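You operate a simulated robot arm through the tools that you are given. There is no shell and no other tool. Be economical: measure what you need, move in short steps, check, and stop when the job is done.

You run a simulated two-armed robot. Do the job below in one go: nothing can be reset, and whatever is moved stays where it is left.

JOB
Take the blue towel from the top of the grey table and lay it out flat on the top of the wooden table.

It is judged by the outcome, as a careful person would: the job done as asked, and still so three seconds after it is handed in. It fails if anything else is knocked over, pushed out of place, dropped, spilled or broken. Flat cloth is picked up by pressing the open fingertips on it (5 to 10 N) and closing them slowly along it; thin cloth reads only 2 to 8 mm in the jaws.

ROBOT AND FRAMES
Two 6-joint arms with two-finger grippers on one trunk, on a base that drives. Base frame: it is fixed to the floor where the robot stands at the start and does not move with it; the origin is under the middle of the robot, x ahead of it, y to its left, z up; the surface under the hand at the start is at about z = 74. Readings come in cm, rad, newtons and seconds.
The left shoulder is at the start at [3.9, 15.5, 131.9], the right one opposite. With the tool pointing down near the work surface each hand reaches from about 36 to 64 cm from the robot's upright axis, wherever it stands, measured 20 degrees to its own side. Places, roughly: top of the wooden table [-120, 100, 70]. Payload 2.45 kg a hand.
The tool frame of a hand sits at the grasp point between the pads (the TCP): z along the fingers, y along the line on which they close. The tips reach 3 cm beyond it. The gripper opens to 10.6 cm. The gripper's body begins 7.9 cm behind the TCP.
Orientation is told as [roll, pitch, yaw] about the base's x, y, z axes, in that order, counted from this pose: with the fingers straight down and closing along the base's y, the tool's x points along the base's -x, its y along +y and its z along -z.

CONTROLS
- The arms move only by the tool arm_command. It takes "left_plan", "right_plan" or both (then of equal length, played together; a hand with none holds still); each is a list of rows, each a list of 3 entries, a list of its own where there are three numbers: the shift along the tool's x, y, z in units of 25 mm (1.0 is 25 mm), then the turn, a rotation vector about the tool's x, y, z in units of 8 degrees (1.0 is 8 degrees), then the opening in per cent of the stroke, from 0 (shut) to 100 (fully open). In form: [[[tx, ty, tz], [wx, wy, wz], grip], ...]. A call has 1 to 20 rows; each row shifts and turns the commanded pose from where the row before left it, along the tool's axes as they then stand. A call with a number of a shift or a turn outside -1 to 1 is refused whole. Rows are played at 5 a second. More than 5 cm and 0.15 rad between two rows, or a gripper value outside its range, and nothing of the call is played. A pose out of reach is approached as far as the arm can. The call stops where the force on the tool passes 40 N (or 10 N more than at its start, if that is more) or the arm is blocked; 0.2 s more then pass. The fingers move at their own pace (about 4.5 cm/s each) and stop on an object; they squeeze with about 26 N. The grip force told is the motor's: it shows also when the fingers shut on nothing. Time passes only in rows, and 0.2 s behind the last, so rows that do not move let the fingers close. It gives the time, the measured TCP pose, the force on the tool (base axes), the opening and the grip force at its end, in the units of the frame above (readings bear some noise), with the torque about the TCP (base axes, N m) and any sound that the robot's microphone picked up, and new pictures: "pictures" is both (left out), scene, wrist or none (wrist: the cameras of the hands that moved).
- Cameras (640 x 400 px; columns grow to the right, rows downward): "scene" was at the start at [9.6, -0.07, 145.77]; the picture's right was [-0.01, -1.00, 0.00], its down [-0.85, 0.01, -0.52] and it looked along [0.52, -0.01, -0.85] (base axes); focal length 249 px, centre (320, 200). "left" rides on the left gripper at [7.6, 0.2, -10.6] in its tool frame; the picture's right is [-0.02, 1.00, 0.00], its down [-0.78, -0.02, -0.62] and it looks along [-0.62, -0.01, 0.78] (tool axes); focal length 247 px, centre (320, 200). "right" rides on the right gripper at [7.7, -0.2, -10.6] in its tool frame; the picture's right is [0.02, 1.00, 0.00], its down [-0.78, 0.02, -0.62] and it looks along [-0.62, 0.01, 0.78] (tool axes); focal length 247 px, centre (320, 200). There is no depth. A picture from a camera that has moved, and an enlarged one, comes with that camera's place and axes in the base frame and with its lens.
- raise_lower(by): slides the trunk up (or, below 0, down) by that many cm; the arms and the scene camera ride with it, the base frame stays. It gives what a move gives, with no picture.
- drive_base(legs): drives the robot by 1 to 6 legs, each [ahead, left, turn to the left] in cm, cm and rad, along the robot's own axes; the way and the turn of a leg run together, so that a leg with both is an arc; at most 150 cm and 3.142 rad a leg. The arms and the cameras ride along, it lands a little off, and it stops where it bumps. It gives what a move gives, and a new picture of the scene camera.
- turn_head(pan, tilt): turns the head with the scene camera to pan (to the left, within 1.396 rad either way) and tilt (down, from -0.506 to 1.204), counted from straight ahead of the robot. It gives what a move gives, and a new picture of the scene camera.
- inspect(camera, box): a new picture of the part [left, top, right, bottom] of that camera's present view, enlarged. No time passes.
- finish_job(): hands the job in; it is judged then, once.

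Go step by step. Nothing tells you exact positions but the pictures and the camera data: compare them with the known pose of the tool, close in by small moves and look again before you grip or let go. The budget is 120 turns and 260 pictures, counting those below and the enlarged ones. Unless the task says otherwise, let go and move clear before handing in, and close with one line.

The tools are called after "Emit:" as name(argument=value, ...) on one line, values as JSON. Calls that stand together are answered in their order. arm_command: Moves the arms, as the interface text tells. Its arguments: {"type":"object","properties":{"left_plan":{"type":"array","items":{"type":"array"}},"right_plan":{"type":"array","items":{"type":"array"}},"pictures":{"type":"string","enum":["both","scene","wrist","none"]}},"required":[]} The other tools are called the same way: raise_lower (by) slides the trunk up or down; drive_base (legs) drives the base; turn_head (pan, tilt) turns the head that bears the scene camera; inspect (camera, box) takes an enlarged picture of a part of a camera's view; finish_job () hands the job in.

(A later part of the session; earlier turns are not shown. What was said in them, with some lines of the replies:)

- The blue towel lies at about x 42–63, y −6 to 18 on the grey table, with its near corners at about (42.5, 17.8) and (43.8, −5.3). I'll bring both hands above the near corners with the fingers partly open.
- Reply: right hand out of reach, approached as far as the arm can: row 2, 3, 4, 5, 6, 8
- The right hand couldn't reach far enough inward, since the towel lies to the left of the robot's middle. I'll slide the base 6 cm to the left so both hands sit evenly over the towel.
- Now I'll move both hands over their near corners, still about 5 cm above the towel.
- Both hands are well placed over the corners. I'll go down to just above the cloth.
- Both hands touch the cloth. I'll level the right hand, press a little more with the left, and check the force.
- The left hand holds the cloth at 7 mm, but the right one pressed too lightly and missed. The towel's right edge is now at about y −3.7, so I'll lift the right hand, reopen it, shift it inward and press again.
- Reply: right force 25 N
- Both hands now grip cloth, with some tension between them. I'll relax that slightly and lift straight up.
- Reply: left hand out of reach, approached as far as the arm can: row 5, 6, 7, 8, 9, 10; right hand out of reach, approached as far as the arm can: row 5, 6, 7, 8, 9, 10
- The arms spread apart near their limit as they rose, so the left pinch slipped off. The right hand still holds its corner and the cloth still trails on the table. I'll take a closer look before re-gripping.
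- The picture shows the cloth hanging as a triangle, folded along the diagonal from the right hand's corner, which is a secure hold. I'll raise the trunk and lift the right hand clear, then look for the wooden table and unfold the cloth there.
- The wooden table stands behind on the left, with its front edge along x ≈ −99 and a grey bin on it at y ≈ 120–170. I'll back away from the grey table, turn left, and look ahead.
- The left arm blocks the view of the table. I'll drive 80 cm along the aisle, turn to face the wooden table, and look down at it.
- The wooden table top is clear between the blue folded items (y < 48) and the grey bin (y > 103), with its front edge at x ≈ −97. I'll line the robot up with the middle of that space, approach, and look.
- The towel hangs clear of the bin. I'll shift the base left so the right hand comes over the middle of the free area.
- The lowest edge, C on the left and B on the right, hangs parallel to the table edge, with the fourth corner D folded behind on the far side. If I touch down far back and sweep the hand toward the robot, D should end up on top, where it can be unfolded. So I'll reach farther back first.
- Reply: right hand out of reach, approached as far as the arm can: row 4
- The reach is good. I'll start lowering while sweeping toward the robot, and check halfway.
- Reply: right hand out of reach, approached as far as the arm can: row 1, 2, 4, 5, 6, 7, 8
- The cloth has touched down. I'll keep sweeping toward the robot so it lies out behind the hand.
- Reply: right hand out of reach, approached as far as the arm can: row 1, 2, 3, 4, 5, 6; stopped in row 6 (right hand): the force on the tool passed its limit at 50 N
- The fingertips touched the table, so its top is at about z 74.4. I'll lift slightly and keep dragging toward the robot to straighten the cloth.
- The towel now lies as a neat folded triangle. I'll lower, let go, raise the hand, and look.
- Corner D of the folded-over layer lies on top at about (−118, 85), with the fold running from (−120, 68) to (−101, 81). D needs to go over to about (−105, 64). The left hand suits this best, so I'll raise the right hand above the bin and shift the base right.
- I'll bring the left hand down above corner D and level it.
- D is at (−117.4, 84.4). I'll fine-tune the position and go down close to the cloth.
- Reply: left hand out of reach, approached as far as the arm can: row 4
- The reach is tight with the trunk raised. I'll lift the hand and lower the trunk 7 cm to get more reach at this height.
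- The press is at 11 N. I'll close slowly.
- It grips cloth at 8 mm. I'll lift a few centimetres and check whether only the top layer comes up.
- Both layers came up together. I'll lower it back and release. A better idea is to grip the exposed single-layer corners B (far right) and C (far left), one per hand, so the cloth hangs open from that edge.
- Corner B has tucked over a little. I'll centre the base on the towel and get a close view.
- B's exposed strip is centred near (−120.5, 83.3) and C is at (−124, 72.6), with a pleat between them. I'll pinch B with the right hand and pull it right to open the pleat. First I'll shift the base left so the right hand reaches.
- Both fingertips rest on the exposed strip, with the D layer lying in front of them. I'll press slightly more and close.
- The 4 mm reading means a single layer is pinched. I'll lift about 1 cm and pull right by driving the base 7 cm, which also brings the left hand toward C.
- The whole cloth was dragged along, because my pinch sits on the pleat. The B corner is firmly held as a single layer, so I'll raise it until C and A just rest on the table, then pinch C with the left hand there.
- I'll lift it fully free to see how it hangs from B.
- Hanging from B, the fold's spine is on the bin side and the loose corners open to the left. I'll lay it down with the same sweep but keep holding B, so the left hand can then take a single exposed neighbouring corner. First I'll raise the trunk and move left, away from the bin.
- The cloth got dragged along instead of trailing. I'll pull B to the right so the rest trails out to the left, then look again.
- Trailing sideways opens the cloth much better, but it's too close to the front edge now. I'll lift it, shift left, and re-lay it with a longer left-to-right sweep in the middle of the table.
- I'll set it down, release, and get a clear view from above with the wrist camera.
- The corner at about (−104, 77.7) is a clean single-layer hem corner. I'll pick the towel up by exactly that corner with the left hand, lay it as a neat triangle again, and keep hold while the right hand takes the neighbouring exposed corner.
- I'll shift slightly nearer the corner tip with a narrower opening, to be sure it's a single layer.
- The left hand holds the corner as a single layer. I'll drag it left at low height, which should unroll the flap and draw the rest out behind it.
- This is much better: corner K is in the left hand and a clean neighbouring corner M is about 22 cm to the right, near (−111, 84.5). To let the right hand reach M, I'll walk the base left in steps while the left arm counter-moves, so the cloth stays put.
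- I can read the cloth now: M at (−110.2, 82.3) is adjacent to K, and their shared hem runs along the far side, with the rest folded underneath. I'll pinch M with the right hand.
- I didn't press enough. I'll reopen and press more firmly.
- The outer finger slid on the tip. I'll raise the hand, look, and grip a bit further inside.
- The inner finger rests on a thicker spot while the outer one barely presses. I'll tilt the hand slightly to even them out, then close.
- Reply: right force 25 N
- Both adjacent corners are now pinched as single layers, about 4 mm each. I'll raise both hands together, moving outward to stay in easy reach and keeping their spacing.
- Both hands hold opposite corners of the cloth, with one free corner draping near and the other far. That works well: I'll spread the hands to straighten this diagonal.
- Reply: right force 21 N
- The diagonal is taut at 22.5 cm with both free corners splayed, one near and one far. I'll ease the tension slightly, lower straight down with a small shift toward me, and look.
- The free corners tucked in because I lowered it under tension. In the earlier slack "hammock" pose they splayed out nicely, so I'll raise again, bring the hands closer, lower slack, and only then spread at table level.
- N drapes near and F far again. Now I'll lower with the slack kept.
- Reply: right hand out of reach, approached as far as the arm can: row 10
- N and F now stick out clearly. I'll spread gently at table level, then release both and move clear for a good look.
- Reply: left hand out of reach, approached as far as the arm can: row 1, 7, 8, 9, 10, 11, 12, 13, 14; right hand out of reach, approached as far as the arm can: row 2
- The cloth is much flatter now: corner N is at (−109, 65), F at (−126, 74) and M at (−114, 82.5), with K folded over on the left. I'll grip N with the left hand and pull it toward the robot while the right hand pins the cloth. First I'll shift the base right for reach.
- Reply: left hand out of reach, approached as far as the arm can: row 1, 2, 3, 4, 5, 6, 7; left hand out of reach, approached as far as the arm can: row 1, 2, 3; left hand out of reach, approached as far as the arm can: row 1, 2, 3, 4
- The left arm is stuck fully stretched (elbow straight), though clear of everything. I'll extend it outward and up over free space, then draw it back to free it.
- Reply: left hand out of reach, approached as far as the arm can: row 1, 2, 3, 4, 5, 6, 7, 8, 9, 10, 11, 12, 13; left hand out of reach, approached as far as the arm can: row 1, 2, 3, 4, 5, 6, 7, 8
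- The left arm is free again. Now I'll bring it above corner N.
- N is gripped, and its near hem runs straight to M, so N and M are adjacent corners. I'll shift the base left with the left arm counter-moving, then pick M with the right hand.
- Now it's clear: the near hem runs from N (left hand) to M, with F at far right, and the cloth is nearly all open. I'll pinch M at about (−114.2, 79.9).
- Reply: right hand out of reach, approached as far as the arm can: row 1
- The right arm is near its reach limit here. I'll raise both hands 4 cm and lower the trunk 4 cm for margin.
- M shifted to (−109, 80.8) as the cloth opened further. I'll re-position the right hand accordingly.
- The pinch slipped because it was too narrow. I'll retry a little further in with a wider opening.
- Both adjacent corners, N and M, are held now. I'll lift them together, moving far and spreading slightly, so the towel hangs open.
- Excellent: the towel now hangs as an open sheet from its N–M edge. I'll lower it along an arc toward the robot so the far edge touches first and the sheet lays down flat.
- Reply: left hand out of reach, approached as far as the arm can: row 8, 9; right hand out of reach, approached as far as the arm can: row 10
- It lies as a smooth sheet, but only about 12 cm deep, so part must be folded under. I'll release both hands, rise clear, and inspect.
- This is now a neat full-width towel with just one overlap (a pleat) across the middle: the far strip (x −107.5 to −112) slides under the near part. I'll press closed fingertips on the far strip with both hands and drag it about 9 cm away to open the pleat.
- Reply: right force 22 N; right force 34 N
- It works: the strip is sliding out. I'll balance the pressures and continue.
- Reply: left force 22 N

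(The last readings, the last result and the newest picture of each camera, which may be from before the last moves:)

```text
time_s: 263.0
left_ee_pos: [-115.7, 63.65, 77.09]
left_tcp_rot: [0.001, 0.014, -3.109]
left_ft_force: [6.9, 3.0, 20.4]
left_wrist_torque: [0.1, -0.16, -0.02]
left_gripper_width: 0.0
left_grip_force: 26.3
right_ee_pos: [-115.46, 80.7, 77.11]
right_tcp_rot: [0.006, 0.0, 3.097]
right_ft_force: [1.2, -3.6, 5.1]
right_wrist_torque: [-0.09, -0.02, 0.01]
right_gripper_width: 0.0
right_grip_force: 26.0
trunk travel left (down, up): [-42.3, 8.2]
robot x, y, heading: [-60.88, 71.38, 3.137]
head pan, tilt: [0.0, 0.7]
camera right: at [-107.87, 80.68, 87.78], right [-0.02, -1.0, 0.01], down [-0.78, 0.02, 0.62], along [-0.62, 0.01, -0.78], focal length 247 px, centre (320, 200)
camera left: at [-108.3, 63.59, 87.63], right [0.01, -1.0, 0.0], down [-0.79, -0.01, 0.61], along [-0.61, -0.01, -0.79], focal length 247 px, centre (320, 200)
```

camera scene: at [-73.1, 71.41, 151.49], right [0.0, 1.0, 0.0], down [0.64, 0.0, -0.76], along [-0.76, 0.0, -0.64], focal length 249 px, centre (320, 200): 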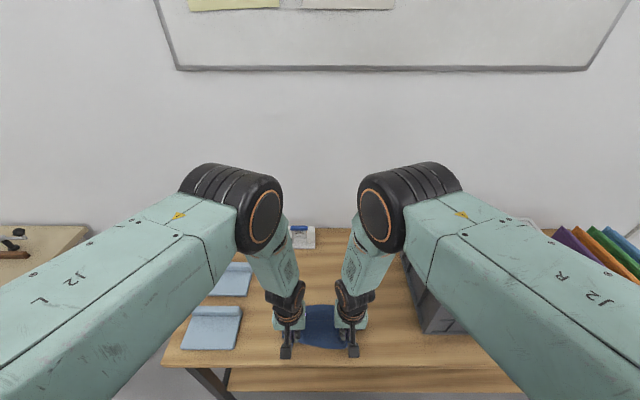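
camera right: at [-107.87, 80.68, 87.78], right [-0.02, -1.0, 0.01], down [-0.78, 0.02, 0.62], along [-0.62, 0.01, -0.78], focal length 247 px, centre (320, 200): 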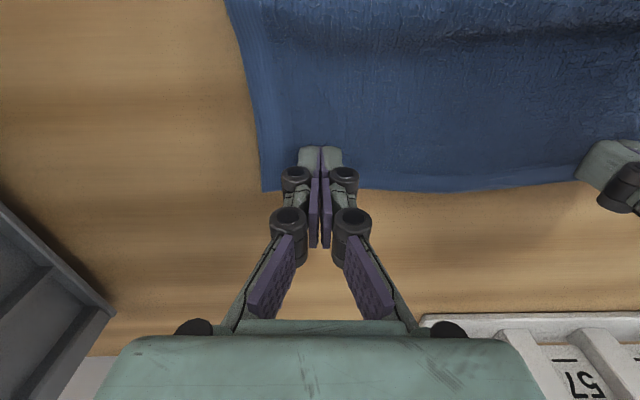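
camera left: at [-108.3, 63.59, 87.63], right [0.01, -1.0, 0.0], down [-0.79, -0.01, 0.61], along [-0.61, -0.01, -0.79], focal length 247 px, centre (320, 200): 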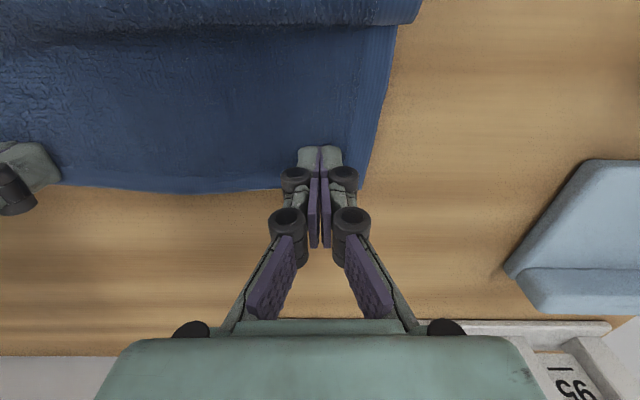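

Emit:
arm_command(left_plan=[[[0, 0, -0.02], [0, 0, 0], 0], [[-0.3, 0, 0], [0, 0, 0], 0], [[-0.3, 0, 0], [0, 0, 0], 0], [[-0.3, 0, 0], [0, 0, 0], 0], [[-0.3, 0, 0], [0, 0, 0], 0]], right_plan=[[[0, 0, 0.03], [0, 0, 0], 0], [[-0.3, 0, 0], [0, 0, 0], 0], [[-0.3, 0, 0], [0, 0, 0], 0], [[-0.3, 0, 0], [0, 0, 0], 0], [[-0.3, 0, 0], [0, 0, 0], 0]], pictures="wrist")

Emit:
inspect(camera="scene", box=[240, 260, 400, 370])

```text
time_s: 264.2
left_ee_pos: [-118.39, 63.53, 77.01]
left_tcp_rot: [0.001, 0.015, -3.11]
left_ft_force: [4.4, 4.3, 16.9]
left_wrist_torque: [0.19, -0.11, 0.01]
left_gripper_width: 0.0
left_grip_force: 26.1
right_ee_pos: [-118.52, 80.97, 77.25]
right_tcp_rot: [0.006, -0.001, 3.096]
right_ft_force: [0.8, -3.3, 4.4]
right_wrist_torque: [-0.1, -0.04, 0.01]
right_gripper_width: 0.01
right_grip_force: 25.9
trunk travel left (down, up): [-42.3, 8.2]
robot x, y, heading: [-61.42, 71.45, 3.135]
head pan, tilt: [0.0, 0.7]
camera right: at [-110.91, 80.83, 87.8], right [-0.02, -1.0, 0.01], down [-0.78, 0.02, 0.62], along [-0.62, 0.01, -0.78], focal length 247 px, centre (320, 200)
camera left: at [-111.09, 63.57, 87.64], right [0.01, -1.0, 0.0], down [-0.79, -0.01, 0.61], along [-0.61, -0.01, -0.79], focal length 247 px, centre (320, 200)
```

right: 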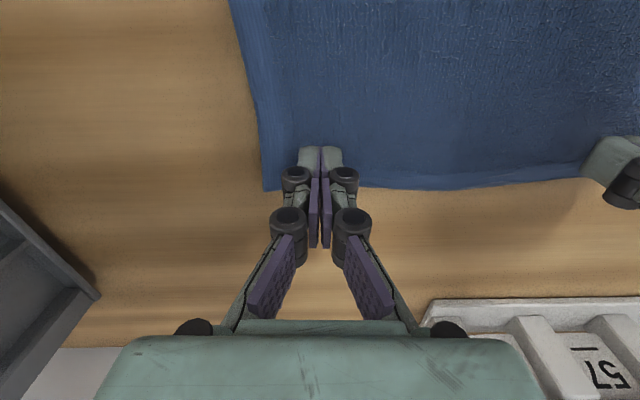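
left: 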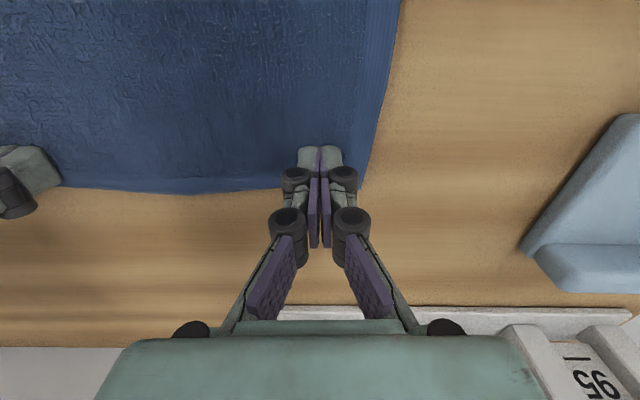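

```text
3.64 times, centred on (320, 315) of scene
camera zoom: at [-72.78, 71.48, 147.46], right [0.0, 1.0, 0.0], down [0.64, 0.0, -0.77], along [-0.77, 0.0, -0.64], focal length 905 px, centre (320, -218)
```

zoom: 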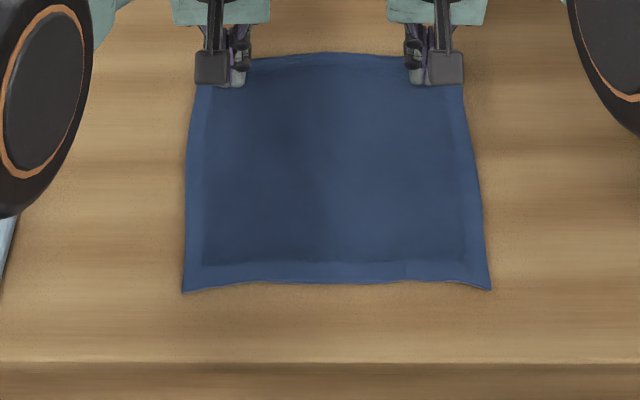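

The towel now lies fully spread and flat. I'll lift both hands straight up and away, then check.

Emit:
arm_command(left_plan=[[[0, 0, -0.3], [0, 0, 0], 0], [[0, 0, -0.7], [0, 0, 0], 0], [[0.1, 0, -1], [0, 0, 0], 0], [[0.2, 0, -1], [0, 0, 0], 0], [[0.3, 0.2, -1], [0, 0, 0], 0], [[0.3, 0.3, -1], [0, 0, 0], 0], [[0.3, 0.3, -1], [0, 0, 0], 0], [[0.3, 0.3, -1], [0, 0, 0], 0], [[0.3, 0.3, -1], [0, 0, 0], 0], [[0, 0, -1], [0, 0, 0], 0]], right_plan=[[[0, 0, -0.3], [0, 0, 0], 0], [[0, 0, -0.7], [0, 0, 0], 0], [[0.1, 0, -1], [0, 0, 0], 0], [[0.2, 0, -1], [0, 0, 0], 0], [[0.3, -0.2, -1], [0, 0, 0], 0], [[0.3, -0.3, -1], [0, 0, 0], 0], [[0.3, -0.3, -1], [0, 0, 0], 0], [[0.3, -0.3, -1], [0, 0, 0], 0], [[0.3, -0.3, -1], [0, 0, 0], 0], [[0, 0, -1], [0, 0, 0], 0]], pictures="scene")

Emit:
inspect(camera="scene", box=[240, 250, 400, 370])

```text
time_s: 266.4
left_ee_pos: [-114.07, 59.91, 99.51]
left_tcp_rot: [0.002, 0.016, -3.109]
left_ft_force: [0.3, -1.4, -0.5]
left_wrist_torque: [-0.02, 0.01, 0.01]
left_gripper_width: 0.01
left_grip_force: 25.7
right_ee_pos: [-114.01, 84.31, 99.39]
right_tcp_rot: [0.005, 0.002, 3.097]
right_ft_force: [0.2, 0.7, -0.3]
right_wrist_torque: [-0.05, 0.01, -0.01]
right_gripper_width: 0.0
right_grip_force: 26.2
trunk travel left (down, up): [-42.3, 8.2]
robot x, y, heading: [-61.2, 71.45, 3.142]
head pan, tilt: [0.0, 0.7]
camera scene: at [-72.91, 71.44, 147.45], right [0.0, 1.0, 0.0], down [0.64, 0.0, -0.77], along [-0.77, 0.0, -0.64], focal length 249 px, centre (320, 200)
```

scene: 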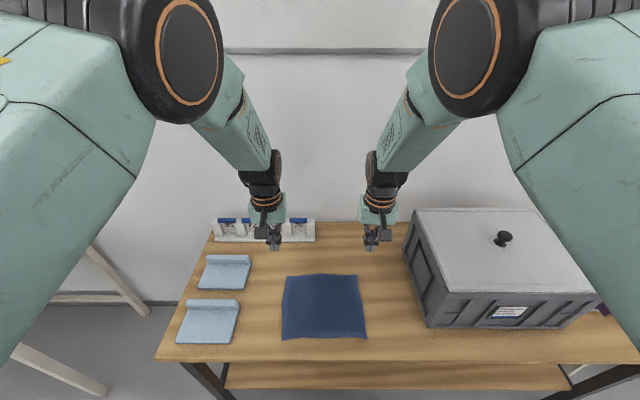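

```text
3.33 times, centred on (320, 310) of scene
camera zoom: at [-72.91, 71.44, 147.45], right [0.0, 1.0, 0.0], down [0.64, 0.0, -0.77], along [-0.77, 0.0, -0.64], focal length 830 px, centre (320, -167)
```

zoom: 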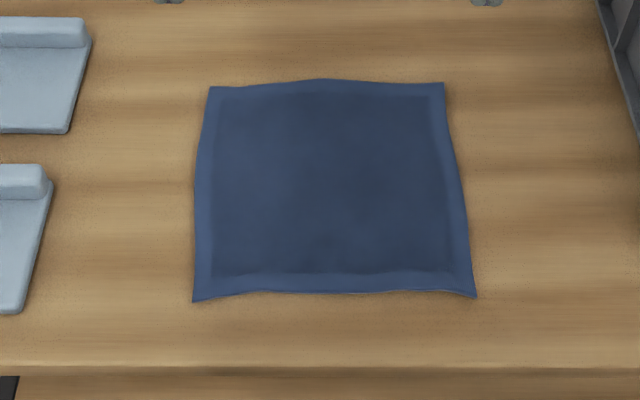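

The towel lies open and flat, entirely on the wooden table. The bin, the blue items and the number strip look undisturbed, and both hands are empty and clear, so I'm handing in the job.

Emit:
finish_job()

```text
The job is handed in.
```

The blue towel is now spread flat on the wooden table. In the last picture nothing else on that table looked moved, and both hands were clear when I handed in.
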